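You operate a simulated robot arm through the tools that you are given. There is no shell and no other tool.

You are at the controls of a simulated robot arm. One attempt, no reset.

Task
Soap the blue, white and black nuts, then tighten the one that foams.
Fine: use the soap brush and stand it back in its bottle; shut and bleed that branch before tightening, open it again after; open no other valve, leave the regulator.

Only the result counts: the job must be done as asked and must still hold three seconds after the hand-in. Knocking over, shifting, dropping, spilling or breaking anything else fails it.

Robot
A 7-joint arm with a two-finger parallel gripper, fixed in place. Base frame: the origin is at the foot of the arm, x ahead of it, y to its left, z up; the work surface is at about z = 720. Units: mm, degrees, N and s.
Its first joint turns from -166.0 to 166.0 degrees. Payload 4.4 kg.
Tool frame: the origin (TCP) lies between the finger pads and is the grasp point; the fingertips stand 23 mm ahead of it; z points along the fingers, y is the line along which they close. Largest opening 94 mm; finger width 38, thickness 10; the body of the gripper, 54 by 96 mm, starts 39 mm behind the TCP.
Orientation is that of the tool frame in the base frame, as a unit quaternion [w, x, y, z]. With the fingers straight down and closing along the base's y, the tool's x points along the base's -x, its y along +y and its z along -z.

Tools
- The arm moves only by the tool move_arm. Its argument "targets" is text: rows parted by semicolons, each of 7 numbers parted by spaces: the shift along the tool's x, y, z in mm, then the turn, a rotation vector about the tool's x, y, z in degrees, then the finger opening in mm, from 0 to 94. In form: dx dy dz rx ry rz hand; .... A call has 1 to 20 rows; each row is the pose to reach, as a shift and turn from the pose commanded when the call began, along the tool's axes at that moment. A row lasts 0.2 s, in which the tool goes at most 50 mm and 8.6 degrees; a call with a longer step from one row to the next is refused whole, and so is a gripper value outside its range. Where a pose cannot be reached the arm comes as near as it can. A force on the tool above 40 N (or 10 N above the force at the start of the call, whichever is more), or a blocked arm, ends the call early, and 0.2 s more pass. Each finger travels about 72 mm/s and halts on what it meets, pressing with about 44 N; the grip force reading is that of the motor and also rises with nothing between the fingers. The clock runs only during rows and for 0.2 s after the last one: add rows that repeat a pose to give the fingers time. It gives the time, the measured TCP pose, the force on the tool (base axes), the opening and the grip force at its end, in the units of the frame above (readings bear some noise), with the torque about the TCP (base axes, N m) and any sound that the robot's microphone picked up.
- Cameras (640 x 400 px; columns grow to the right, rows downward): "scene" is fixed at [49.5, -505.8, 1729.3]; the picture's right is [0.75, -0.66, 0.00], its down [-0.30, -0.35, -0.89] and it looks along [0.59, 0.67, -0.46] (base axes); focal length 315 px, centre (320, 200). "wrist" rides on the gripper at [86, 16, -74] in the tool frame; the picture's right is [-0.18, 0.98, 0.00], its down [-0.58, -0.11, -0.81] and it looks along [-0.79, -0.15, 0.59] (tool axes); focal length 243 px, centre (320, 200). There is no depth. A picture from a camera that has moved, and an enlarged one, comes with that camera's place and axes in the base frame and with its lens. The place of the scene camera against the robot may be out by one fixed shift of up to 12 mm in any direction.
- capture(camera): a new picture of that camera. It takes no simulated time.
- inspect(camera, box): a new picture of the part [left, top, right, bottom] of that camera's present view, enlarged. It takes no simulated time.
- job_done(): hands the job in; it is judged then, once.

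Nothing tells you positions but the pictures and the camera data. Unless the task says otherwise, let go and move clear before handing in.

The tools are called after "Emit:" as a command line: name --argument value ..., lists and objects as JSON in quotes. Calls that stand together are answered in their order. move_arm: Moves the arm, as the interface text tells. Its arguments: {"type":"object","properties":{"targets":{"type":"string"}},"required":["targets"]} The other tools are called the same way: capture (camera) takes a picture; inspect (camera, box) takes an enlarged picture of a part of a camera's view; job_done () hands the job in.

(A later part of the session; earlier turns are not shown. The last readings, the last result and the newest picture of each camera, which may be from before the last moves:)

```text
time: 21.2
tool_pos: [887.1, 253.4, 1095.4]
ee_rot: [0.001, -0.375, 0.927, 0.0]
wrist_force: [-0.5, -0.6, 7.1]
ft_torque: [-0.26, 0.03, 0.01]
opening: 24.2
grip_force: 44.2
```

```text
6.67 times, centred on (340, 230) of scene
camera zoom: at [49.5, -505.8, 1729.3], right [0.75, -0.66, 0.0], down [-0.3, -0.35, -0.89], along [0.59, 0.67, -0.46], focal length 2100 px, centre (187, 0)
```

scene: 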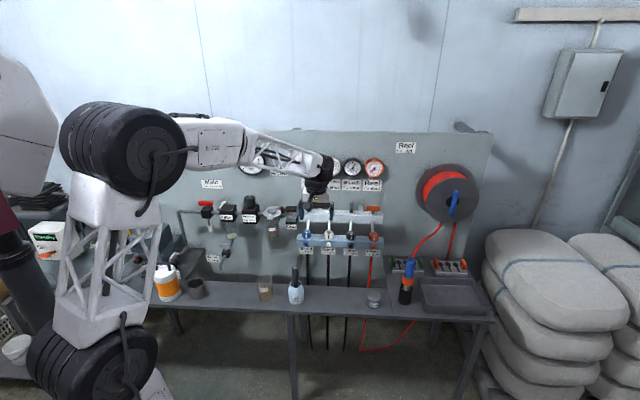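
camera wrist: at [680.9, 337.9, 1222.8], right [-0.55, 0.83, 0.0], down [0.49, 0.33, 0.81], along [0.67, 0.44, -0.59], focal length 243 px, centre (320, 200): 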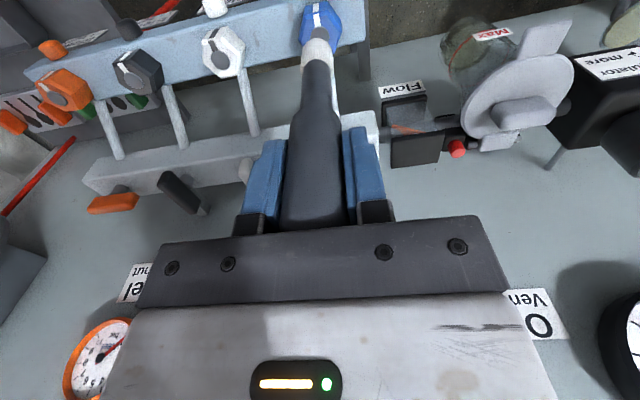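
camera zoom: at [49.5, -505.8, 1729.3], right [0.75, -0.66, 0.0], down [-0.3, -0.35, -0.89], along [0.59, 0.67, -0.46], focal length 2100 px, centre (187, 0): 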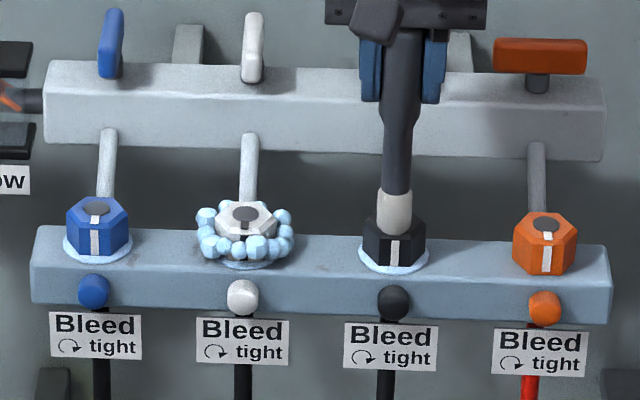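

The black nut now has a film and no foam, so white is confirmed as the leaker. I'll raise the brush and carry it back over the bottle.

Emit:
move_arm --targets "0 0 -40 0 0 0 10; 0 0 -80 0 0 0 10; 21.2 37 -80 0 0 0 10; 42.5 74 -80 0 0 0 10; 63.7 111 -80 0 0 0 10; 85 148 -80 0 0 0 10; 106.2 185 -80 0 0 0 10; 127.5 222.1 -80 0 0 0 10; 127.5 222.1 -40 0 0 0 10; 127.5 222.1 0 0 0 0 10; 127.5 222.1 40 0 0 0 10; 127.5 222.1 40 0 0 0 10"

Emit:
inspect --camera "wrist" --box '[240, 0, 400, 100]'

Emit:
inspect --camera "scene" --box '[260, 200, 340, 310]'

```text
time: 23.8
tool_pos: [639.5, 325.1, 1053.3]
ee_rot: [0.0, -0.375, 0.927, -0.001]
wrist_force: [-1.0, 0.1, -1.3]
ft_torque: [0.03, 0.03, 0.02]
opening: 24.2
grip_force: 43.7
```

```text
4.00 times, centred on (320, 50) of wrist
camera zoom: at [567.7, 276.5, 1128.0], right [-0.55, 0.83, 0.0], down [0.49, 0.33, 0.81], along [0.67, 0.44, -0.59], focal length 970 px, centre (320, 800)
```

zoom: 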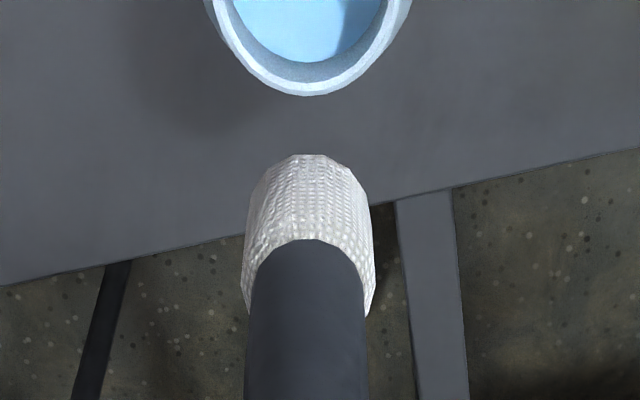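

```text
3.64 times, centred on (300, 255) of scene
camera zoom: at [49.5, -505.8, 1729.3], right [0.75, -0.66, 0.0], down [-0.3, -0.35, -0.89], along [0.59, 0.67, -0.46], focal length 1145 px, centre (393, 0)
```

zoom: 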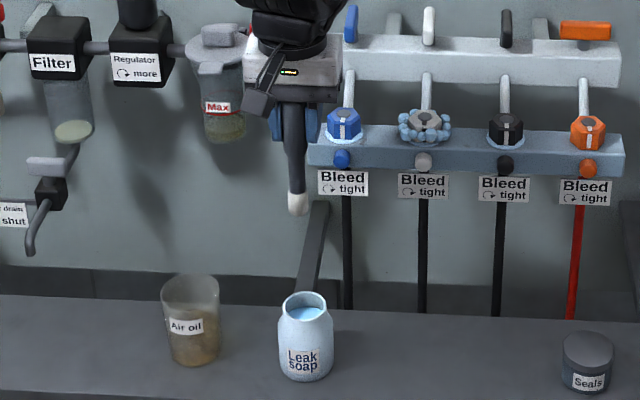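

The brush is lined up with the bottle mouth. I'll lower it to the depth I took it from.

Emit:
move_arm --targets "0 0 40 0 0 0 10; 0 0 75 0 0 0 10; 0 0 105 0 0 0 10; 0 0 135 0 0 0 10; 0 0 165 0 0 0 10; 0 0 185 0 0 0 10; 0 0 191 0 0 0 10; 0 0 191 0 0 0 10"

Emit:
capture --camera "wrist"

Emit:
inspect --camera "scene" --box '[260, 200, 340, 310]'

```text
time: 25.6
tool_pos: [639.8, 324.6, 865.2]
ee_rot: [0.0, -0.375, 0.927, 0.0]
wrist_force: [0.6, 0.8, -0.2]
ft_torque: [-0.01, -0.03, 0.0]
opening: 24.4
grip_force: 43.9
```

```text
taken
camera wrist: at [567.2, 276.4, 939.3], right [-0.55, 0.83, 0.0], down [0.49, 0.33, 0.81], along [0.67, 0.44, -0.59], focal length 243 px, centre (320, 200)
```

wrist: 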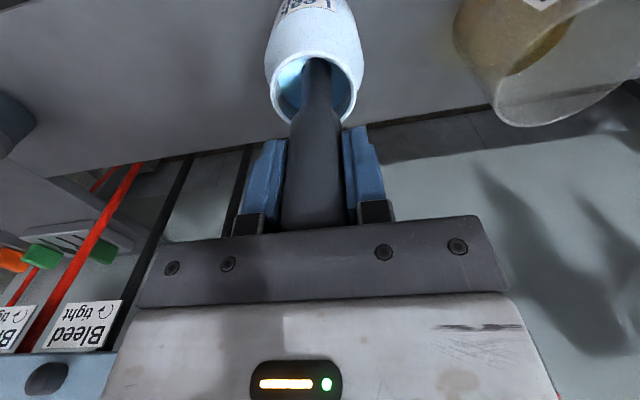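

```text
3.64 times, centred on (300, 255) of scene
camera zoom: at [49.5, -505.8, 1729.3], right [0.75, -0.66, 0.0], down [-0.3, -0.35, -0.89], along [0.59, 0.67, -0.46], focal length 1145 px, centre (393, 0)
```

zoom: 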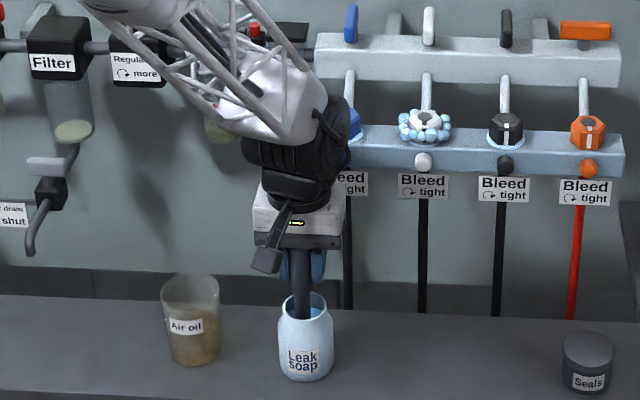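

Emit:
move_arm --targets "0 0 1.5 0 0 0 10; 0 0 1.5 0 0 0 30; 0 0 1.5 0 0 0 45; 0 0 1.5 0 0 0 60; 0 0 1.5 0 0 0 70; 0 0 1.5 0 0 0 70"

Emit:
capture --camera "wrist"

Emit:
inspect --camera "scene" --box '[260, 200, 340, 310]'

```text
time: 27.0
tool_pos: [640.4, 323.3, 862.4]
ee_rot: [0.0, -0.375, 0.927, 0.0]
wrist_force: [-0.1, 0.0, 0.1]
ft_torque: [0.01, 0.01, 0.0]
opening: 70.1
grip_force: 0.1
```

```text
taken
camera wrist: at [567.3, 276.4, 937.0], right [-0.55, 0.83, 0.0], down [0.49, 0.33, 0.81], along [0.67, 0.44, -0.59], focal length 243 px, centre (320, 200)
```

wrist: 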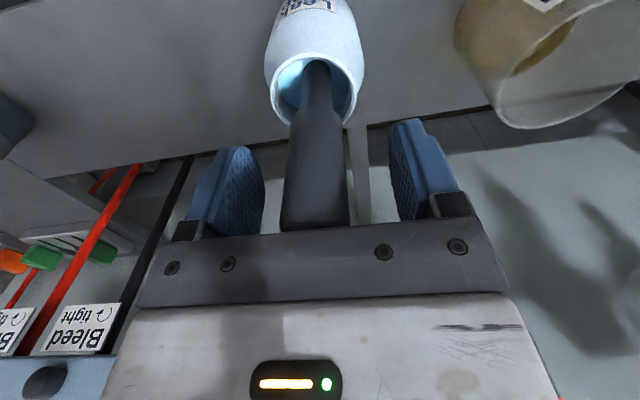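

```text
3.64 times, centred on (300, 255) of scene
camera zoom: at [49.5, -505.8, 1729.3], right [0.75, -0.66, 0.0], down [-0.3, -0.35, -0.89], along [0.59, 0.67, -0.46], focal length 1145 px, centre (393, 0)
```

zoom: 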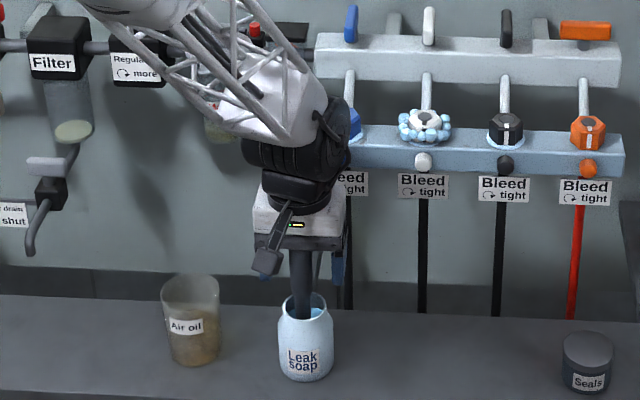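

The brush stands back in its bottle. I'll rise clear of it and move up to look at the white valve handle, the wall and the gauges behind it.

Emit:
move_arm --targets "0 0 -40 0 0 0 80; 0 0 -85 0 0 0 94; 0 0 -130 0 0 0 94; 0 0 -175 0 0 0 94; 0 0 -220 0 0 0 94; 0 0 -265 0 0 0 94; 0 0 -300 0 0 0 94; 0 0 -300 0 0 0 94"

Emit:
capture --camera "wrist"

Emit:
capture --camera "scene"

Emit:
inspect --camera "scene" --box '[260, 200, 340, 310]'

```text
time: 28.8
tool_pos: [639.9, 323.9, 1163.0]
ee_rot: [0.001, -0.374, 0.927, 0.0]
wrist_force: [-0.6, 0.5, 0.4]
ft_torque: [0.01, -0.01, -0.01]
opening: 94.2
grip_force: 0.1
```

```text
taken
camera wrist: at [566.3, 276.4, 1238.5], right [-0.55, 0.83, 0.0], down [0.49, 0.33, 0.81], along [0.67, 0.44, -0.59], focal length 243 px, centre (320, 200)
```

wrist: 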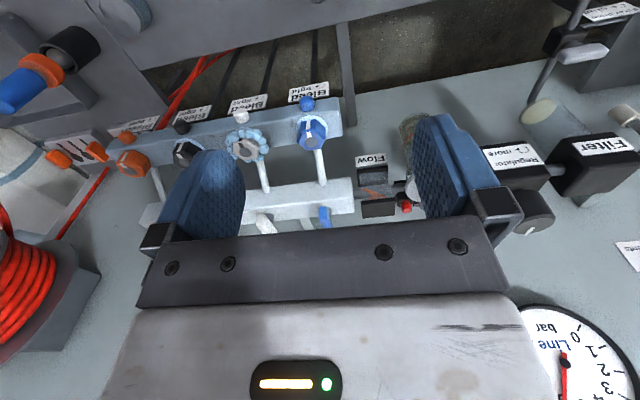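

```text
taken
```

scene: 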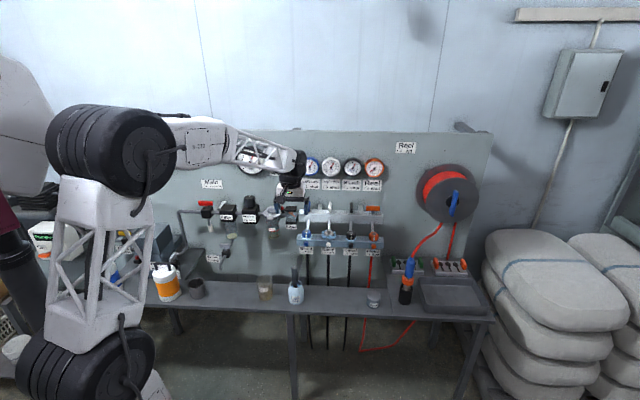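

```text
3.64 times, centred on (300, 255) of scene
camera zoom: at [49.5, -505.8, 1729.3], right [0.75, -0.66, 0.0], down [-0.3, -0.35, -0.89], along [0.59, 0.67, -0.46], focal length 1145 px, centre (393, 0)
```

zoom: 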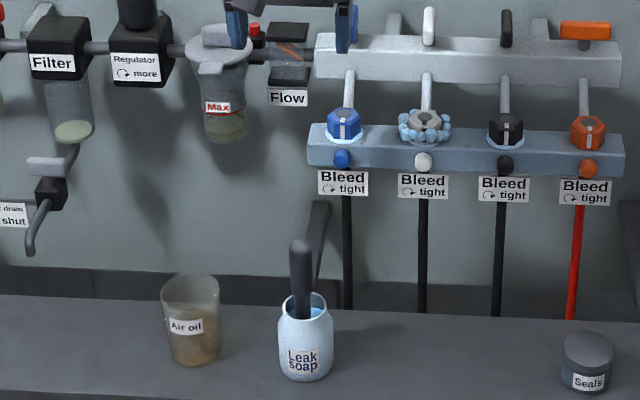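

Emit:
inspect --camera "scene" --box '[300, 150, 360, 195]'

Emit:
inspect --camera "scene" --box '[310, 195, 360, 230]'

Emit:
inspect --camera "wrist" --box '[220, 80, 360, 240]'

```text
8.89 times, centred on (330, 172) of scene
camera zoom: at [49.5, -505.8, 1729.3], right [0.75, -0.66, 0.0], down [-0.3, -0.35, -0.89], along [0.59, 0.67, -0.46], focal length 2800 px, centre (231, 444)
```

zoom: 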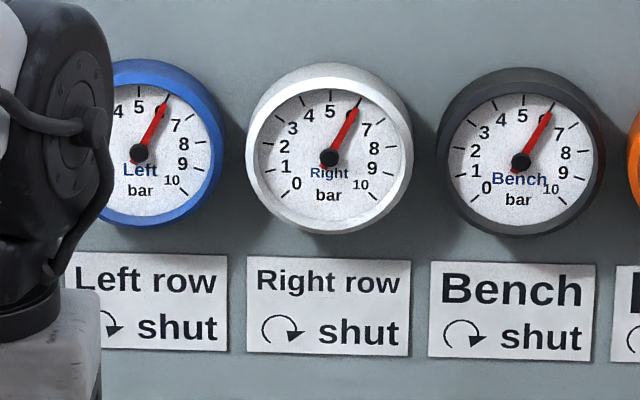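

```text
11.43 times, centred on (335, 212) of scene
camera zoom: at [49.5, -505.8, 1729.3], right [0.75, -0.66, 0.0], down [-0.3, -0.35, -0.89], along [0.59, 0.67, -0.46], focal length 3600 px, centre (149, 57)
```

zoom: 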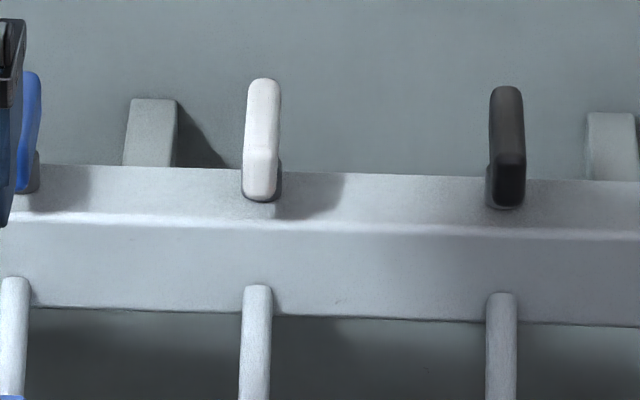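

```text
2.50 times, centred on (290, 160) of wrist
camera zoom: at [566.3, 276.4, 1238.5], right [-0.55, 0.83, 0.0], down [0.49, 0.33, 0.81], along [0.67, 0.44, -0.59], focal length 606 px, centre (395, 300)
```

zoom: 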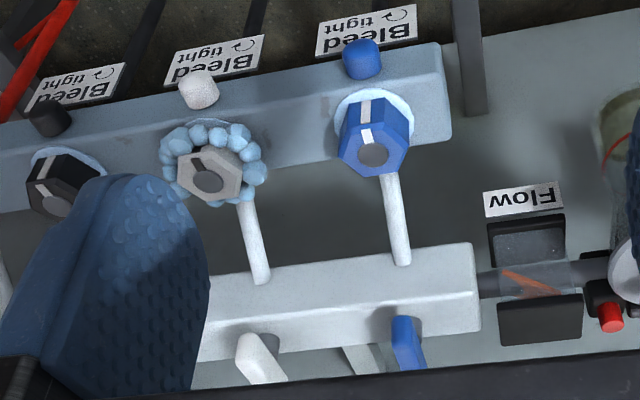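

The white gauge reads 6 bar, and the white handle is a bar roughly 55 × 14 × 24 mm lying along the outward direction at about (902, 396, 1023–1047). The wall gauges sit close behind it, so I'll tilt the wrist outward 20° and move in front of and above it for a closer view.

Emit:
move_arm --targets "-34.6 -21.7 2 0 -3.4 -0.2 94; -69.2 -43.5 4 0 -6.8 -0.4 94; -103.8 -65.2 6 0 -10.2 -0.5 94; -138.4 -87 8 0 -13.6 -0.7 94; -173 -108.7 10 0 -17 -0.9 94; -207.6 -130.4 13 0 -20 -1 94; -207.6 -130.4 13 0 -20 -1 94"

Emit:
capture --camera "wrist"

Emit:
capture --camera "scene"

```text
time: 30.4
tool_pos: [880.5, 376.0, 1151.9]
ee_rot: [0.162, -0.377, 0.91, 0.065]
wrist_force: [-0.1, -0.5, 0.2]
ft_torque: [0.01, 0.01, 0.02]
opening: 94.0
grip_force: 0.0
```

```text
taken
camera wrist: at [793.9, 313.0, 1191.4], right [-0.57, 0.82, 0.06], down [0.27, 0.12, 0.96], along [0.78, 0.56, -0.28], focal length 243 px, centre (320, 200)
```

wrist: 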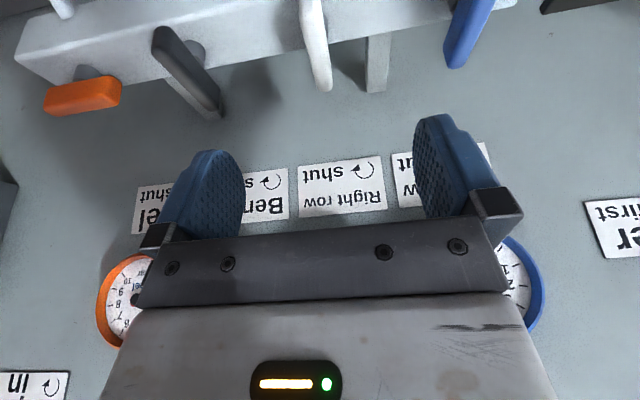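

```text
taken
```

scene: 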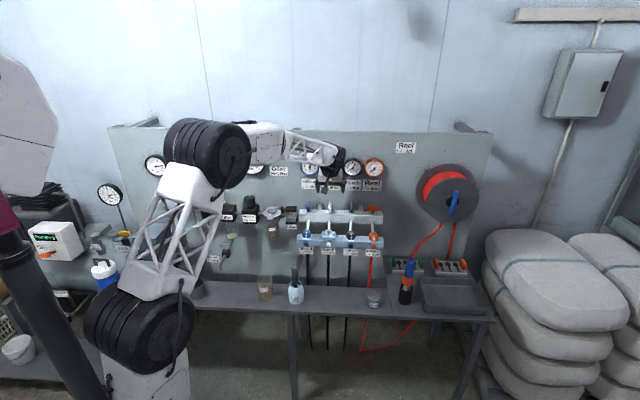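

Emit:
inspect --camera "wrist" --box '[250, 0, 410, 100]'

Emit:
inspect --camera "scene" --box '[290, 130, 370, 230]'

```text
4.00 times, centred on (330, 50) of wrist
camera zoom: at [793.9, 313.0, 1191.4], right [-0.57, 0.82, 0.06], down [0.27, 0.12, 0.96], along [0.78, 0.56, -0.28], focal length 970 px, centre (280, 800)
```

zoom: 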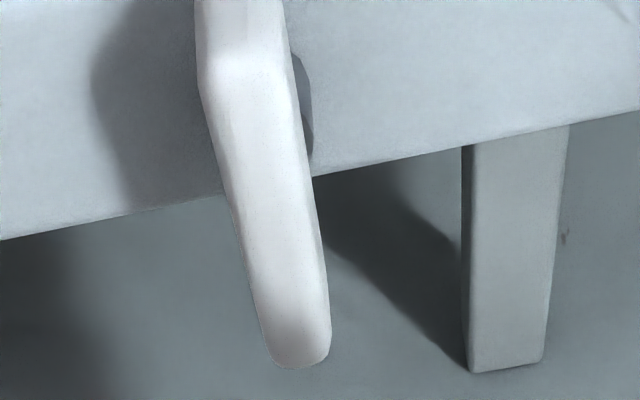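

```text
4.00 times, centred on (330, 180) of scene
camera zoom: at [49.5, -505.8, 1729.3], right [0.75, -0.66, 0.0], down [-0.3, -0.35, -0.89], along [0.59, 0.67, -0.46], focal length 1260 px, centre (280, 280)
```

zoom: 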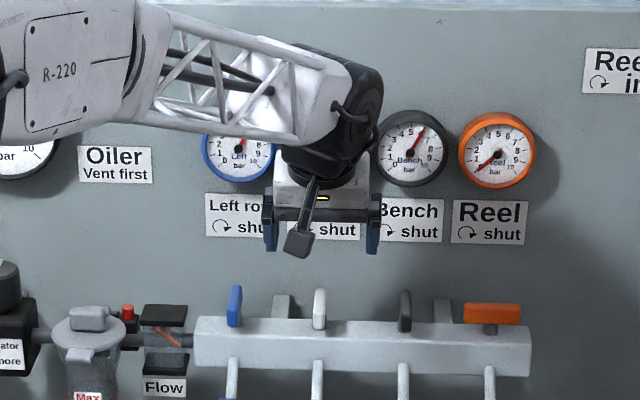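

The white handle's centre is at about (901, 397), with a wall bracket close to its left. I'll narrow the fingers to 36 mm and lower them along the tool axis to just above the handle.

Emit:
move_arm --targets "3 0 20 0 0 0 70; 5 0 40 0 0 0 50; 7 0 55 0 0 0 36; 7 0 65 0 0 0 36; 7 0 65 0 0 0 36"

Emit:
capture --camera "wrist"

Emit:
inspect --camera "scene" --box '[290, 140, 370, 230]'

```text
time: 31.6
tool_pos: [891.0, 388.2, 1085.7]
ee_rot: [0.161, -0.377, 0.91, 0.066]
wrist_force: [-0.1, 0.0, 0.4]
ft_torque: [0.03, 0.02, -0.01]
opening: 36.1
grip_force: 0.1
```

```text
taken
camera wrist: at [804.9, 323.9, 1126.4], right [-0.57, 0.82, 0.06], down [0.27, 0.12, 0.96], along [0.78, 0.56, -0.28], focal length 243 px, centre (320, 200)
```

wrist: 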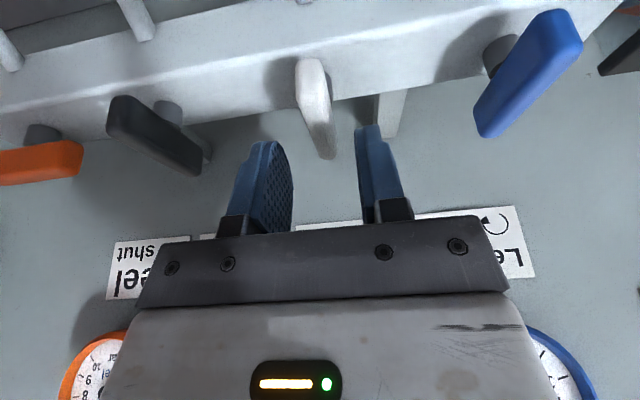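

```text
4.44 times, centred on (330, 185) of scene
camera zoom: at [49.5, -505.8, 1729.3], right [0.75, -0.66, 0.0], down [-0.3, -0.35, -0.89], along [0.59, 0.67, -0.46], focal length 1400 px, centre (276, 267)
```

zoom: 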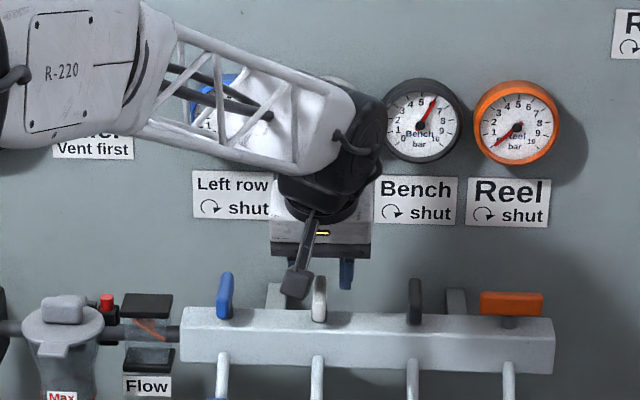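

Fingers straddle the handle symmetrically. I'll go down the last 44 mm and close to a loose cage around it.

Emit:
move_arm --targets "1 0 15 0 0 0 36; 2 0 30 0 0 0 36; 2.5 0 38 0 0 0 36; 2.8 0 43 0 0 0 36; 2.8 0 43 0 0 0 30; 2.8 0 43 0 0 0 24; 2.8 0 43 0 0 0 24"

Emit:
capture --camera "wrist"

Emit:
inspect --camera "scene" --box '[290, 150, 370, 230]'

```text
time: 32.6
tool_pos: [900.0, 394.4, 1051.3]
ee_rot: [0.163, -0.376, 0.91, 0.066]
wrist_force: [-1.5, -1.5, 5.3]
ft_torque: [-0.03, 0.19, 0.06]
opening: 36.2
grip_force: 0.5
stopped in row 4: the force on the tool passed its limit at 53 N (the readings are from after the stop); the commanded pose is now the measured one
```

```text
taken
camera wrist: at [813.6, 330.6, 1090.0], right [-0.57, 0.82, 0.06], down [0.26, 0.12, 0.96], along [0.78, 0.56, -0.28], focal length 243 px, centre (320, 200)
```

wrist: 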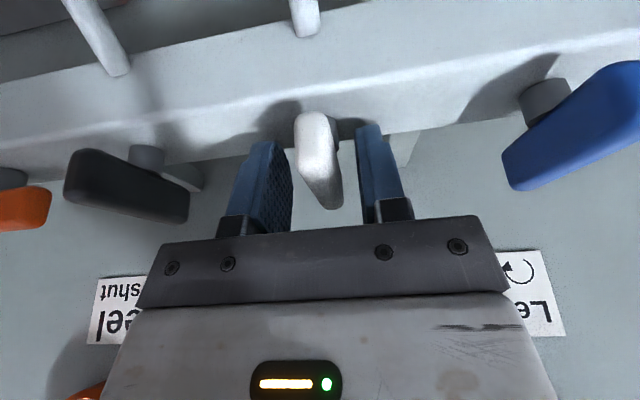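

```text
5.00 times, centred on (330, 190) of scene
camera zoom: at [49.5, -505.8, 1729.3], right [0.75, -0.66, 0.0], down [-0.3, -0.35, -0.89], along [0.59, 0.67, -0.46], focal length 1575 px, centre (270, 250)
```

zoom: 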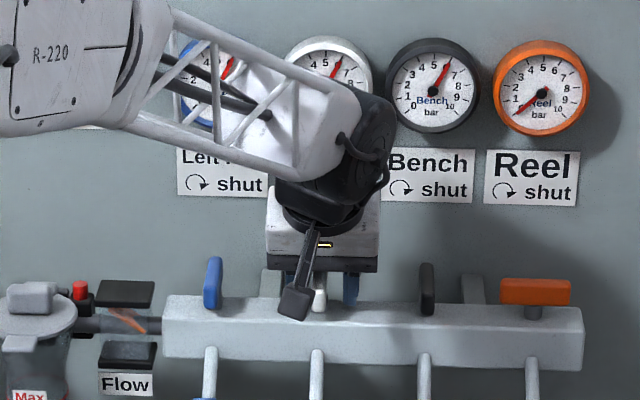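

The fingertips touched the block top (so it is nearer z≈1021 and the handle top ≈1054); nothing moved. I'll back up 3–4 mm and close to a loose cage around the handle.

Emit:
move_arm --targets "-1.4 0 -3.5 0 0 0 36; -1.4 0 -3.5 0 0 0 30; -1.4 0 -3.5 0 0 0 24; -1.4 0 -3.5 0 0 0 24"

Emit:
capture --camera "wrist"

```text
time: 33.6
tool_pos: [901.9, 396.6, 1052.4]
ee_rot: [0.162, -0.378, 0.909, 0.065]
wrist_force: [0.0, -0.9, -0.2]
ft_torque: [0.0, 0.0, 0.01]
opening: 24.0
grip_force: 0.0
```

```text
taken
camera wrist: at [813.9, 330.7, 1093.3], right [-0.57, 0.82, 0.06], down [0.26, 0.12, 0.96], along [0.78, 0.56, -0.28], focal length 243 px, centre (320, 200)
```

wrist: 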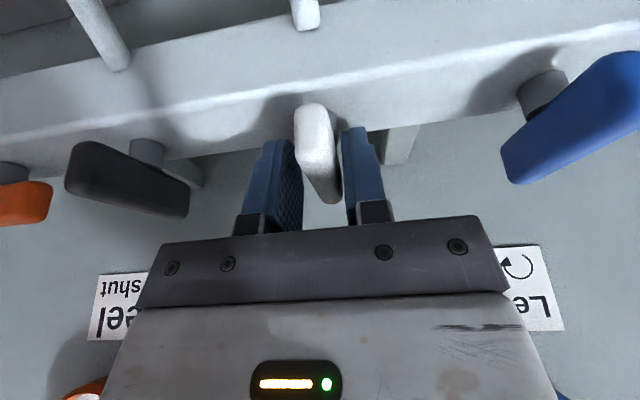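

The handle is caged. I'll now turn clockwise about the tool axis, 40° first, and check.

Emit:
move_arm --targets "0 0 0 0 0 8 24; 0 0 0 0 0 16 24; 0 0 0 0 0 24 24; 0 0 0 0 0 32 24; 0 0 0 0 0 40 24; 0 0 0 0 0 40 24"

Emit:
capture --camera "wrist"

Emit:
inspect --camera "scene" --box '[290, 150, 370, 230]'

```text
time: 35.0
tool_pos: [901.2, 393.8, 1053.8]
ee_rot: [0.131, -0.043, 0.984, 0.117]
wrist_force: [1.1, 0.3, 0.7]
ft_torque: [0.0, 0.01, -0.02]
opening: 24.3
grip_force: 0.1
```

```text
taken
camera wrist: at [797.9, 387.5, 1103.6], right [0.06, 0.96, 0.26], down [0.37, -0.27, 0.89], along [0.93, 0.04, -0.38], focal length 243 px, centre (320, 200)
```

wrist: 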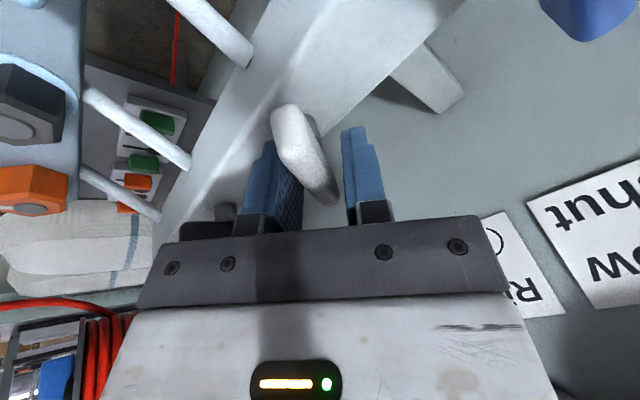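

```text
5.00 times, centred on (330, 190) of scene
camera zoom: at [49.5, -505.8, 1729.3], right [0.75, -0.66, 0.0], down [-0.3, -0.35, -0.89], along [0.59, 0.67, -0.46], focal length 1575 px, centre (270, 250)
```

zoom: 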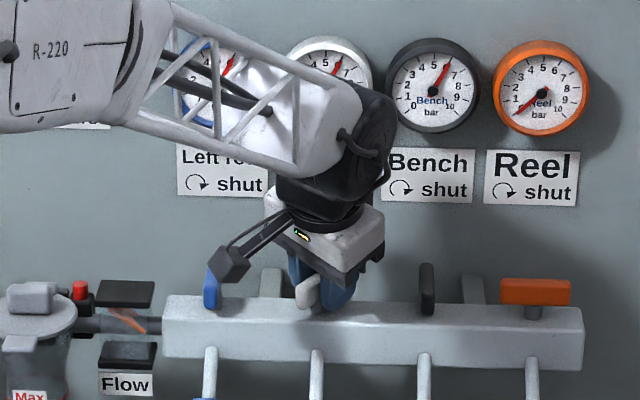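

The handle follows with little resistance (about 25° turned so far). I'll keep turning.

Emit:
move_arm --targets "0 0 0 0 0 8 24; 0 0 0 0 0 16 24; 0 0 0 0 0 24 24; 0 0 0 0 0 32 24; 0 0 0 0 0 40 24; 0 0 0 0 0 40 24"

Emit:
capture --camera "wrist"

Emit:
inspect --camera "scene" --box '[290, 150, 370, 230]'

```text
time: 36.4
tool_pos: [900.3, 393.9, 1053.5]
ee_rot: [0.083, 0.296, 0.939, 0.155]
wrist_force: [-1.2, -28.8, 6.7]
ft_torque: [-0.51, 0.31, 0.18]
opening: 33.4
grip_force: 10.2
```

```text
taken
camera wrist: at [821.0, 438.9, 1123.5], right [0.67, 0.66, 0.35], down [0.21, -0.62, 0.76], along [0.71, -0.43, -0.55], focal length 243 px, centre (320, 200)
```

wrist: 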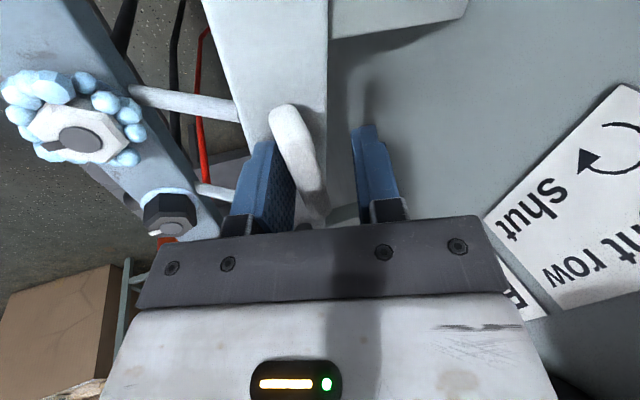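

```text
5.00 times, centred on (330, 190) of scene
camera zoom: at [49.5, -505.8, 1729.3], right [0.75, -0.66, 0.0], down [-0.3, -0.35, -0.89], along [0.59, 0.67, -0.46], focal length 1575 px, centre (270, 250)
```

zoom: 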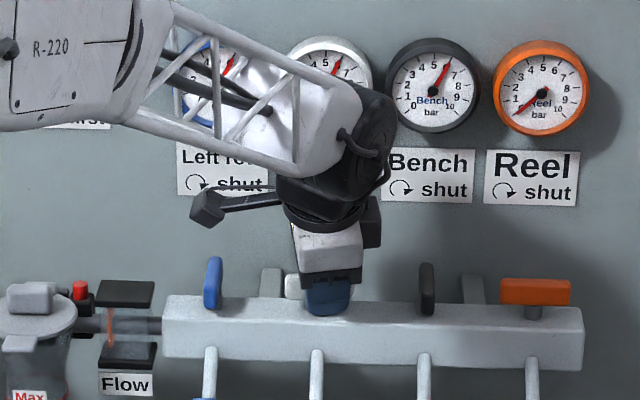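

Emit:
inspect --camera "wrist" --box '[220, 80, 420, 230]'

Emit:
inspect --camera "scene" --box '[315, 185, 355, 220]'

Emit:
inspect --camera "scene" --box '[290, 150, 370, 195]'

```text
2.67 times, centred on (320, 155) of wrist
camera zoom: at [821.0, 438.9, 1123.5], right [0.67, 0.66, 0.35], down [0.21, -0.62, 0.76], along [0.71, -0.43, -0.55], focal length 647 px, centre (320, 320)
```

zoom: 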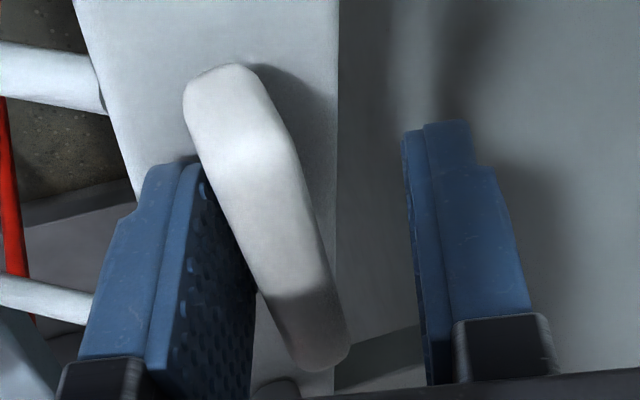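

```text
11.43 times, centred on (335, 202) of scene
camera zoom: at [49.5, -505.8, 1729.3], right [0.75, -0.66, 0.0], down [-0.3, -0.35, -0.89], along [0.59, 0.67, -0.46], focal length 3600 px, centre (149, 171)
```

zoom: 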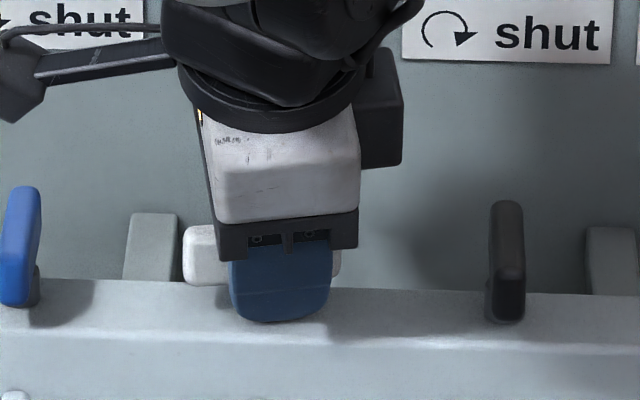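

```text
8.00 times, centred on (330, 172) of scene
camera zoom: at [49.5, -505.8, 1729.3], right [0.75, -0.66, 0.0], down [-0.3, -0.35, -0.89], along [0.59, 0.67, -0.46], focal length 2520 px, centre (240, 420)
```

zoom: 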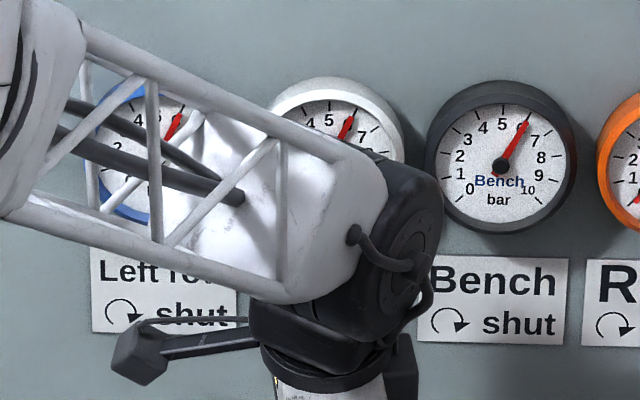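

The flow flag in the sight glass has dropped and the handle is nearly across the block, but the tool sits about 7 mm too close to the wall relative to the handle pivot. I'll shift outward 7 mm to relieve the side force, then turn the last bit.

Emit:
move_arm --targets "0.6 -3.2 -1.2 0 0 0 24; 1.1 -6.5 -2.4 0 0 0 24; 1.1 -6.5 -2.4 0 0 5 24; 1.1 -6.5 -2.4 0 0 10 24; 1.1 -6.5 -2.4 0 0 10 24"

Emit:
inspect --camera "wrist" --box '[220, 80, 420, 230]'

Emit:
inspect --camera "scene" --box '[315, 185, 355, 220]'

```text
time: 37.6
tool_pos: [896.0, 389.1, 1053.8]
ee_rot: [0.069, 0.376, 0.91, 0.161]
wrist_force: [0.5, 0.5, 1.0]
ft_torque: [0.0, 0.02, 0.02]
opening: 23.9
grip_force: 0.1
```

```text
2.67 times, centred on (320, 155) of wrist
camera zoom: at [827.4, 443.5, 1128.6], right [0.78, 0.52, 0.34], down [0.14, -0.68, 0.72], along [0.61, -0.52, -0.6], focal length 647 px, centre (320, 320)
```

zoom: 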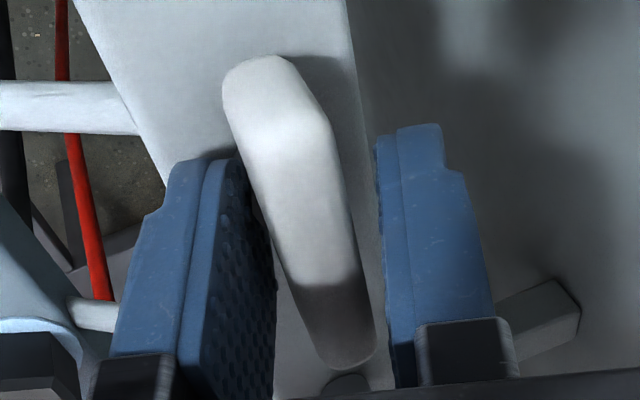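

```text
11.43 times, centred on (335, 202) of scene
camera zoom: at [49.5, -505.8, 1729.3], right [0.75, -0.66, 0.0], down [-0.3, -0.35, -0.89], along [0.59, 0.67, -0.46], focal length 3600 px, centre (149, 171)
```

zoom: 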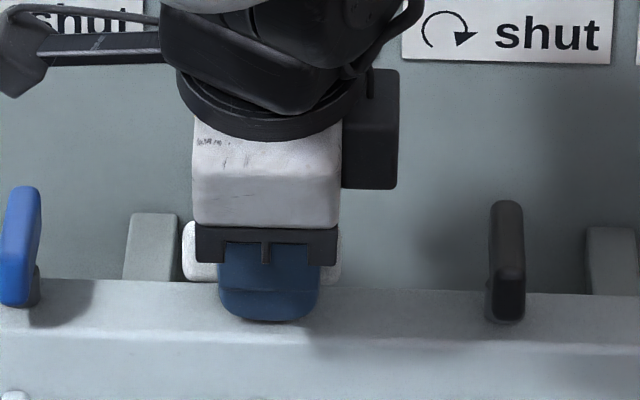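

Emit:
move_arm --targets "0 0 0 0 0 5 24; 0 0 0 0 0 10 24; 0 0 0 0 0 14 24; 0 0 0 0 0 14 24"

Emit:
inspect --camera "wrist" --box '[220, 80, 420, 230]'

```text
time: 38.6
tool_pos: [896.6, 388.1, 1053.1]
ee_rot: [0.049, 0.485, 0.857, 0.169]
wrist_force: [2.1, -33.5, -2.2]
ft_torque: [-1.23, -0.46, 1.11]
opening: 30.8
grip_force: 8.2
```

```text
2.67 times, centred on (320, 155) of wrist
camera zoom: at [845.6, 451.6, 1135.5], right [0.9, 0.31, 0.32], down [0.02, -0.74, 0.67], along [0.44, -0.6, -0.67], focal length 647 px, centre (320, 320)
```

zoom: 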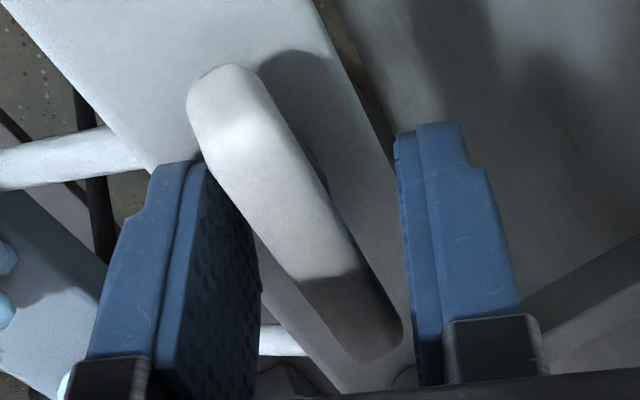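

I now feel the hard stop (about 1.1 N·m), so the white branch valve is shut. I'll ease back, open the fingers and withdraw along the tool axis.

Emit:
move_arm --targets "0 0 0 0 0 -7 24; 0 0 0 0 0 -14 24; 0 0 0 0 0 -14 36; 0 0 -10 0 0 -14 36; 0 0 -40 0 0 -14 36; 0 0 -80 0 0 -14 36; 0 0 -120 0 0 -14 50; 0 0 -120 0 0 -14 50"

Emit:
capture --camera "wrist"

Emit:
inspect --camera "scene" --box '[290, 150, 390, 270]'

```text
time: 40.4
tool_pos: [865.2, 360.2, 1166.4]
ee_rot: [0.069, 0.376, 0.91, 0.161]
wrist_force: [0.0, 0.5, 0.3]
ft_torque: [0.01, -0.02, 0.01]
opening: 50.0
grip_force: 0.0
```

```text
taken
camera wrist: at [796.9, 414.4, 1242.2], right [0.78, 0.52, 0.34], down [0.14, -0.68, 0.72], along [0.61, -0.52, -0.6], focal length 243 px, centre (320, 200)
```

wrist: 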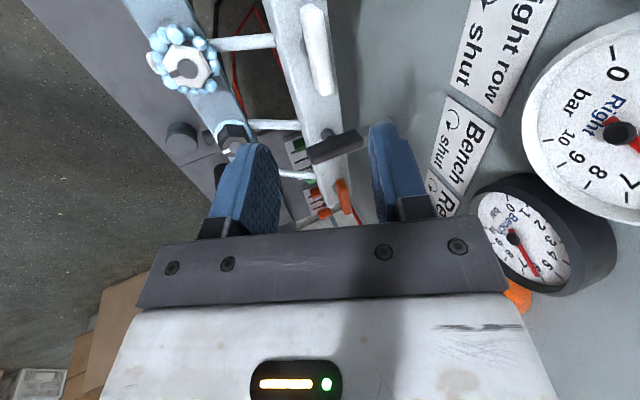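

```text
3.33 times, centred on (340, 210) of scene
camera zoom: at [49.5, -505.8, 1729.3], right [0.75, -0.66, 0.0], down [-0.3, -0.35, -0.89], along [0.59, 0.67, -0.46], focal length 1050 px, centre (253, 167)
```

zoom: 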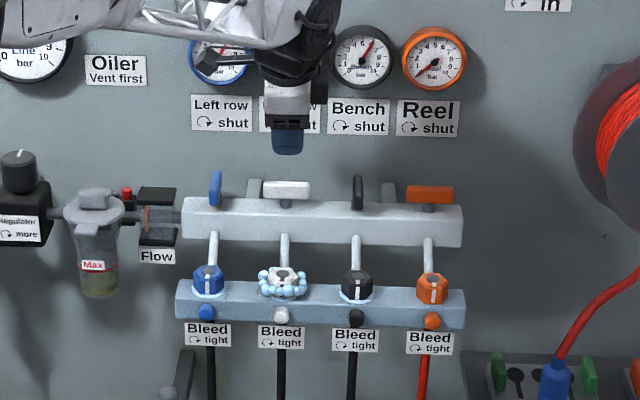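

The white handle is now across the block like the shut orange one. Next is bleeding: I'll back away from the wall and bring the tool horizontal, pointing at the wall, ahead of the white bleed knob (about z 927, on the lower block's front).

Emit:
move_arm --targets "0 -37.6 -13.7 0 0 0 60; 0 -75.2 -27.4 0 0 0 60; 0 -112.8 -41 -8 0 0 60; 0 -150.4 -54.7 -16 0 0 60; 0 -187.9 -68.4 -24 0 0 60; 0 -187.9 -68.4 -32 0 0 60; 0 -187.9 -68.4 -40 0 0 60; 0 -187.9 -68.4 -48 0 0 60; 0 -187.9 -68.4 -56 0 0 60; 0 -187.9 -68.4 -64 0 0 60; 0 -187.9 -68.4 -70 0 0 60; 0 -187.9 -68.4 -70 0 0 60"

Emit:
capture --camera "wrist"

Emit:
capture --camera "scene"

```text
time: 43.0
tool_pos: [724.3, 219.1, 1166.0]
ee_rot: [0.273, 0.268, 0.652, 0.654]
wrist_force: [-0.3, 0.6, -0.6]
ft_torque: [0.01, 0.01, 0.01]
opening: 59.9
grip_force: 0.0
```

```text
taken
camera wrist: at [610.6, 227.6, 1181.0], right [0.12, -0.13, 0.98], down [-0.16, -0.98, -0.11], along [0.98, -0.14, -0.14], focal length 243 px, centre (320, 200)
```

wrist: 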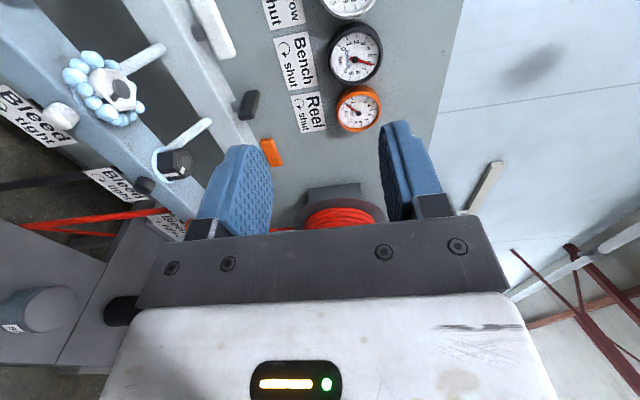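

```text
taken
```

scene: 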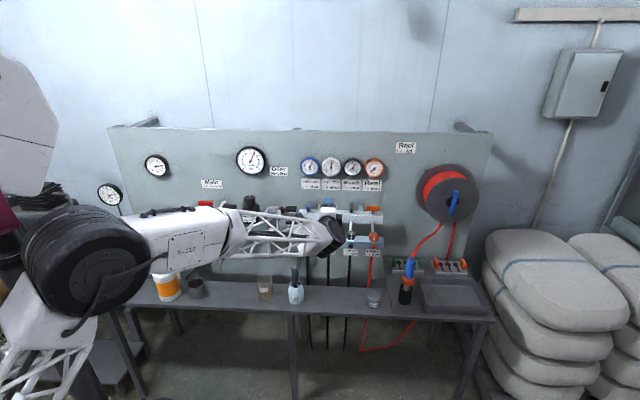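

Emit:
inspect --camera "scene" --box '[295, 145, 395, 265]'

Emit:
inspect --camera "wrist" --box '[0, 20, 220, 240]'

```text
3.33 times, centred on (345, 205) of scene
camera zoom: at [49.5, -505.8, 1729.3], right [0.75, -0.66, 0.0], down [-0.3, -0.35, -0.89], along [0.59, 0.67, -0.46], focal length 1050 px, centre (237, 183)
```

zoom: 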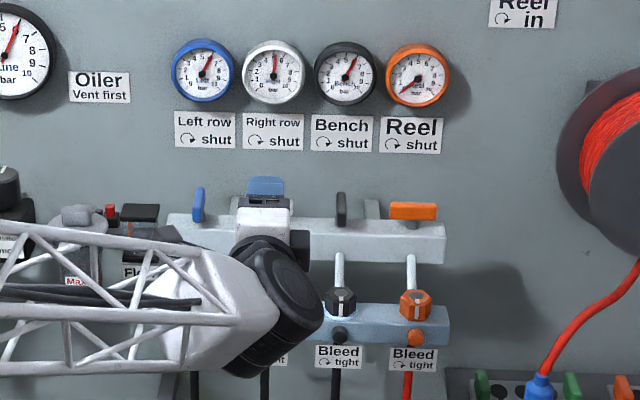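

```text
1.82 times, centred on (110, 130) of wrist
camera zoom: at [610.6, 227.6, 1181.0], right [0.12, -0.13, 0.98], down [-0.16, -0.98, -0.11], along [0.98, -0.14, -0.14], focal length 441 px, centre (702, 327)
```

zoom: 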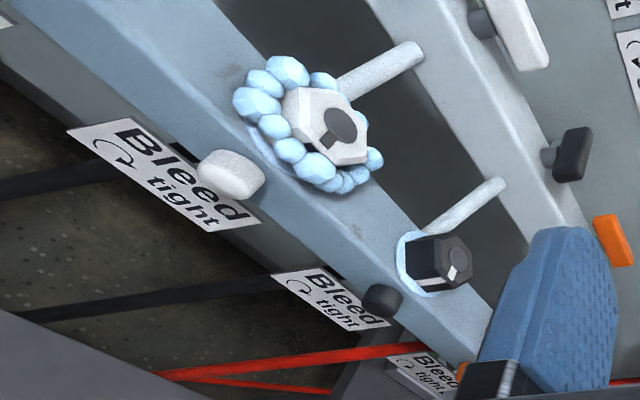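

The right-row gauge is already sagging (about 5 bar). From two wrist views I place the white bleed knob near (800, 298, 938), so I'll lower the horizontal tool to that height while staying well in front.

Emit:
move_arm --targets "0 -38 0 0 0 0 60; 0 -76 0 0 0 0 60; 0 -114 0 0 0 0 60; 0 -152 0 0 0 0 60; 0 -190 0 0 0 0 60; 0 -228 0 0 0 0 60; 0 -228 0 0 0 0 60"

Emit:
capture --camera "wrist"

Emit:
capture --camera "scene"

```text
time: 44.6
tool_pos: [724.0, 218.1, 938.6]
ee_rot: [0.273, 0.269, 0.653, 0.654]
wrist_force: [0.6, -0.2, 0.3]
ft_torque: [0.01, 0.0, -0.04]
opening: 59.7
grip_force: 0.0
```

```text
taken
camera wrist: at [610.5, 226.9, 953.9], right [0.12, -0.13, 0.98], down [-0.16, -0.98, -0.11], along [0.98, -0.14, -0.14], focal length 243 px, centre (320, 200)
```

wrist: 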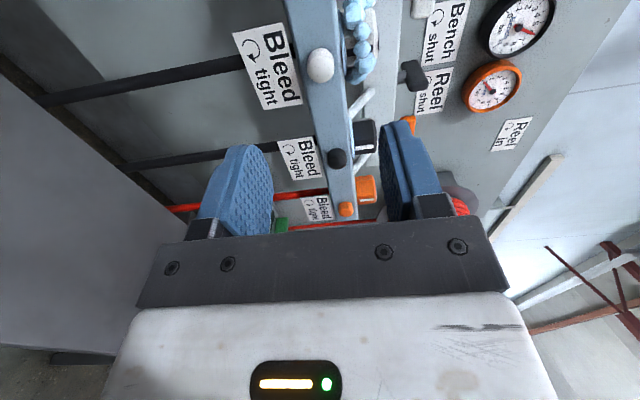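

```text
taken
```

scene: 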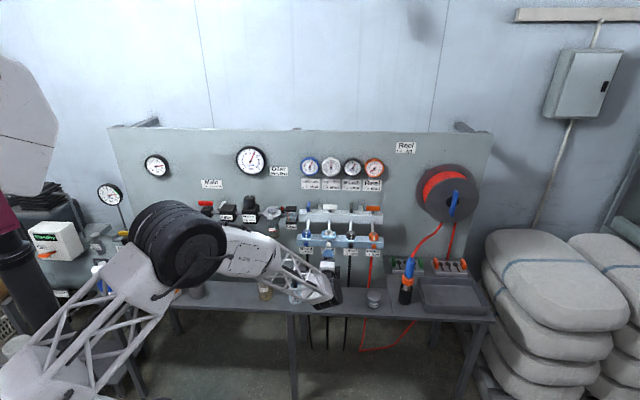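

The knob appears straight ahead of the fingers. I'll close to about 30 mm opening and move in most of the way.

Emit:
move_arm --targets "1 -0.5 20 0 0 0 45; 2 -0.5 40 0 0 0 32; 2.5 -0.5 60 0 0 0 32; 2.5 -0.5 65 0 0 0 32; 2.5 -0.5 65 0 0 0 32"

Emit:
capture --camera "wrist"

Emit:
inspect --camera "scene" --box '[280, 210, 380, 310]'

```text
time: 45.8
tool_pos: [769.7, 265.5, 937.5]
ee_rot: [0.273, 0.269, 0.652, 0.654]
wrist_force: [0.6, -0.3, 0.6]
ft_torque: [-0.02, 0.0, 0.0]
opening: 32.0
grip_force: 0.0
```

```text
taken
camera wrist: at [655.3, 275.3, 952.5], right [0.12, -0.13, 0.98], down [-0.16, -0.98, -0.11], along [0.98, -0.14, -0.14], focal length 243 px, centre (320, 200)
```

wrist: 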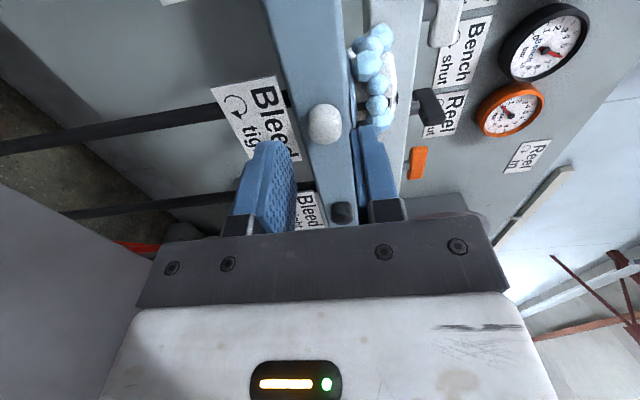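

```text
4.00 times, centred on (330, 260) of scene
camera zoom: at [49.5, -505.8, 1729.3], right [0.75, -0.66, 0.0], down [-0.3, -0.35, -0.89], along [0.59, 0.67, -0.46], focal length 1260 px, centre (280, -40)
```

zoom: 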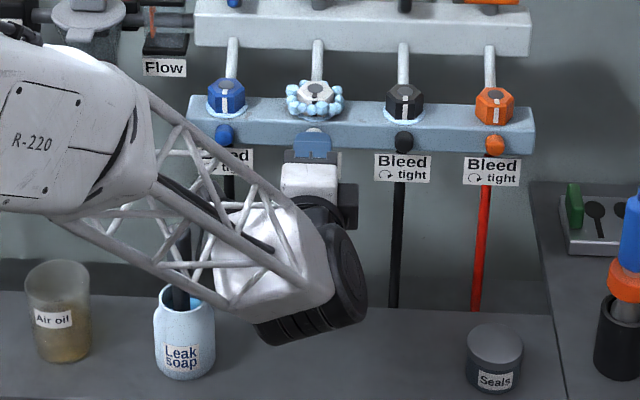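

Emit:
move_arm --targets "0.7 0.7 8 0 0 0 32; 1.4 1.4 16 0 0 0 32; 1.4 1.4 22 0 0 0 32; 1.4 1.4 27 0 0 0 32; 1.4 1.4 27 0 0 0 32"

Emit:
capture --camera "wrist"

Emit:
inspect --camera "scene" --box '[290, 210, 370, 270]'

```text
time: 47.2
tool_pos: [788.4, 286.0, 939.1]
ee_rot: [0.273, 0.269, 0.653, 0.653]
wrist_force: [-14.8, -9.6, 3.6]
ft_torque: [-0.03, 0.19, 0.41]
opening: 30.1
grip_force: 0.1
stopped in row 5: the force on the tool passed its limit at 42 N (the readings are from after the stop); the commanded pose is now the measured one
```

```text
taken
camera wrist: at [673.9, 294.7, 953.1], right [0.12, -0.13, 0.98], down [-0.16, -0.98, -0.11], along [0.98, -0.14, -0.14], focal length 243 px, centre (320, 200)
```

wrist: 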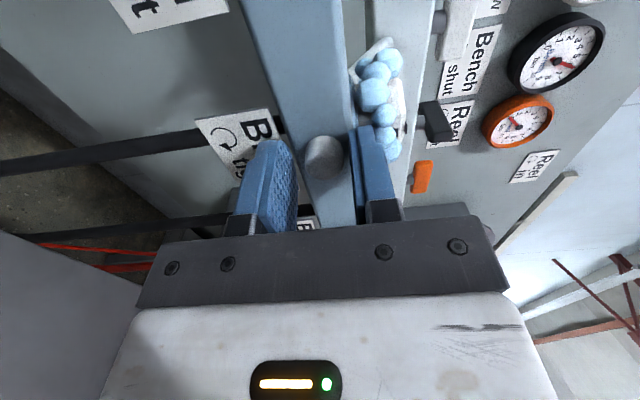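

```text
6.67 times, centred on (330, 240) of scene
camera zoom: at [49.5, -505.8, 1729.3], right [0.75, -0.66, 0.0], down [-0.3, -0.35, -0.89], along [0.59, 0.67, -0.46], focal length 2100 px, centre (253, -67)
```

zoom: 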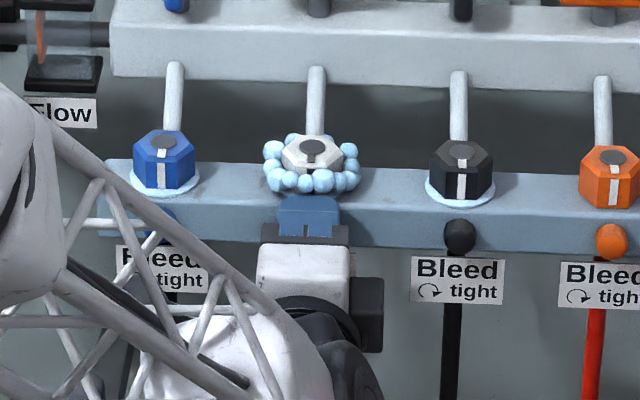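

The fingertips touched the block face, so I'll back off 3 mm and close on the knob.

Emit:
move_arm --targets "0 0 -3 0 0 0 30; 0 0 -3 0 0 0 24; 0 0 -3 0 0 0 16; 0 0 -3 0 0 0 10; 0 0 -3 0 0 0 10"

Emit:
capture --camera "wrist"

```text
time: 48.4
tool_pos: [786.5, 285.0, 939.5]
ee_rot: [0.273, 0.268, 0.652, 0.655]
wrist_force: [-3.1, 2.7, 24.4]
ft_torque: [0.41, -0.41, 0.15]
opening: 16.3
grip_force: 44.9
```

```text
taken
camera wrist: at [672.5, 293.2, 954.6], right [0.12, -0.13, 0.98], down [-0.16, -0.98, -0.11], along [0.98, -0.14, -0.14], focal length 243 px, centre (320, 200)
```

wrist: 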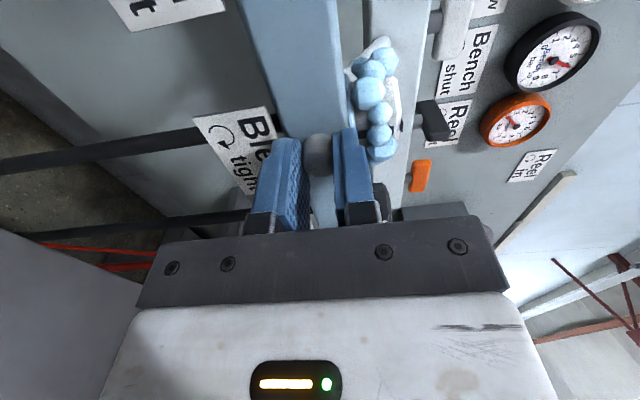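

Emit:
move_arm --targets "0 1 0 0 0 0 10; 0 2 0 0 0 0 10; 0 2 0 0 0 0 10"

```text
time: 49.2
tool_pos: [785.2, 283.4, 939.7]
ee_rot: [0.273, 0.269, 0.653, 0.653]
wrist_force: [-2.0, 5.4, 17.9]
ft_torque: [0.29, -0.3, 0.1]
opening: 16.0
grip_force: 44.9
```

Emit:
move_arm --targets "0 1.5 0 0 0 0 10; 0 3 0 0 0 0 10; 0 4.5 0 0 0 0 10; 0 5 0 0 0 0 10; 0 5 0 0 0 0 10"

Emit:
inspect --camera "wrist" --box '[240, 100, 400, 230]'

```text
time: 50.3
tool_pos: [784.4, 284.0, 940.4]
ee_rot: [0.271, 0.271, 0.654, 0.652]
wrist_force: [10.4, 2.2, -6.2]
ft_torque: [-0.1, 0.08, -0.11]
opening: 16.1
grip_force: 45.6
stopped in row 5: the force on the tool passed its limit at 41 N (the readings are from after the stop); the commanded pose is now the measured one
```

```text
3.08 times, centred on (320, 165) of wrist
camera zoom: at [671.3, 292.3, 956.4], right [0.13, -0.13, 0.98], down [-0.16, -0.98, -0.1], along [0.98, -0.14, -0.15], focal length 746 px, centre (320, 308)
```

zoom: 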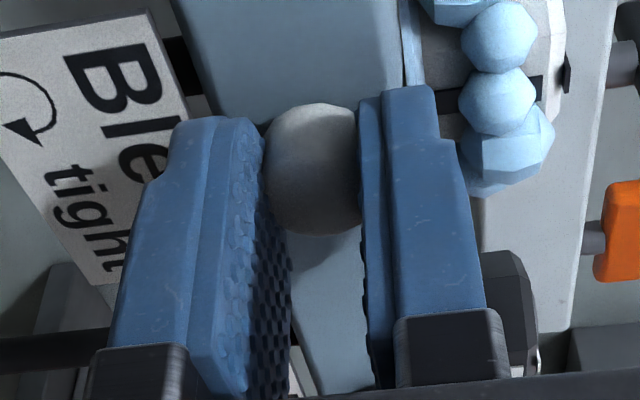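

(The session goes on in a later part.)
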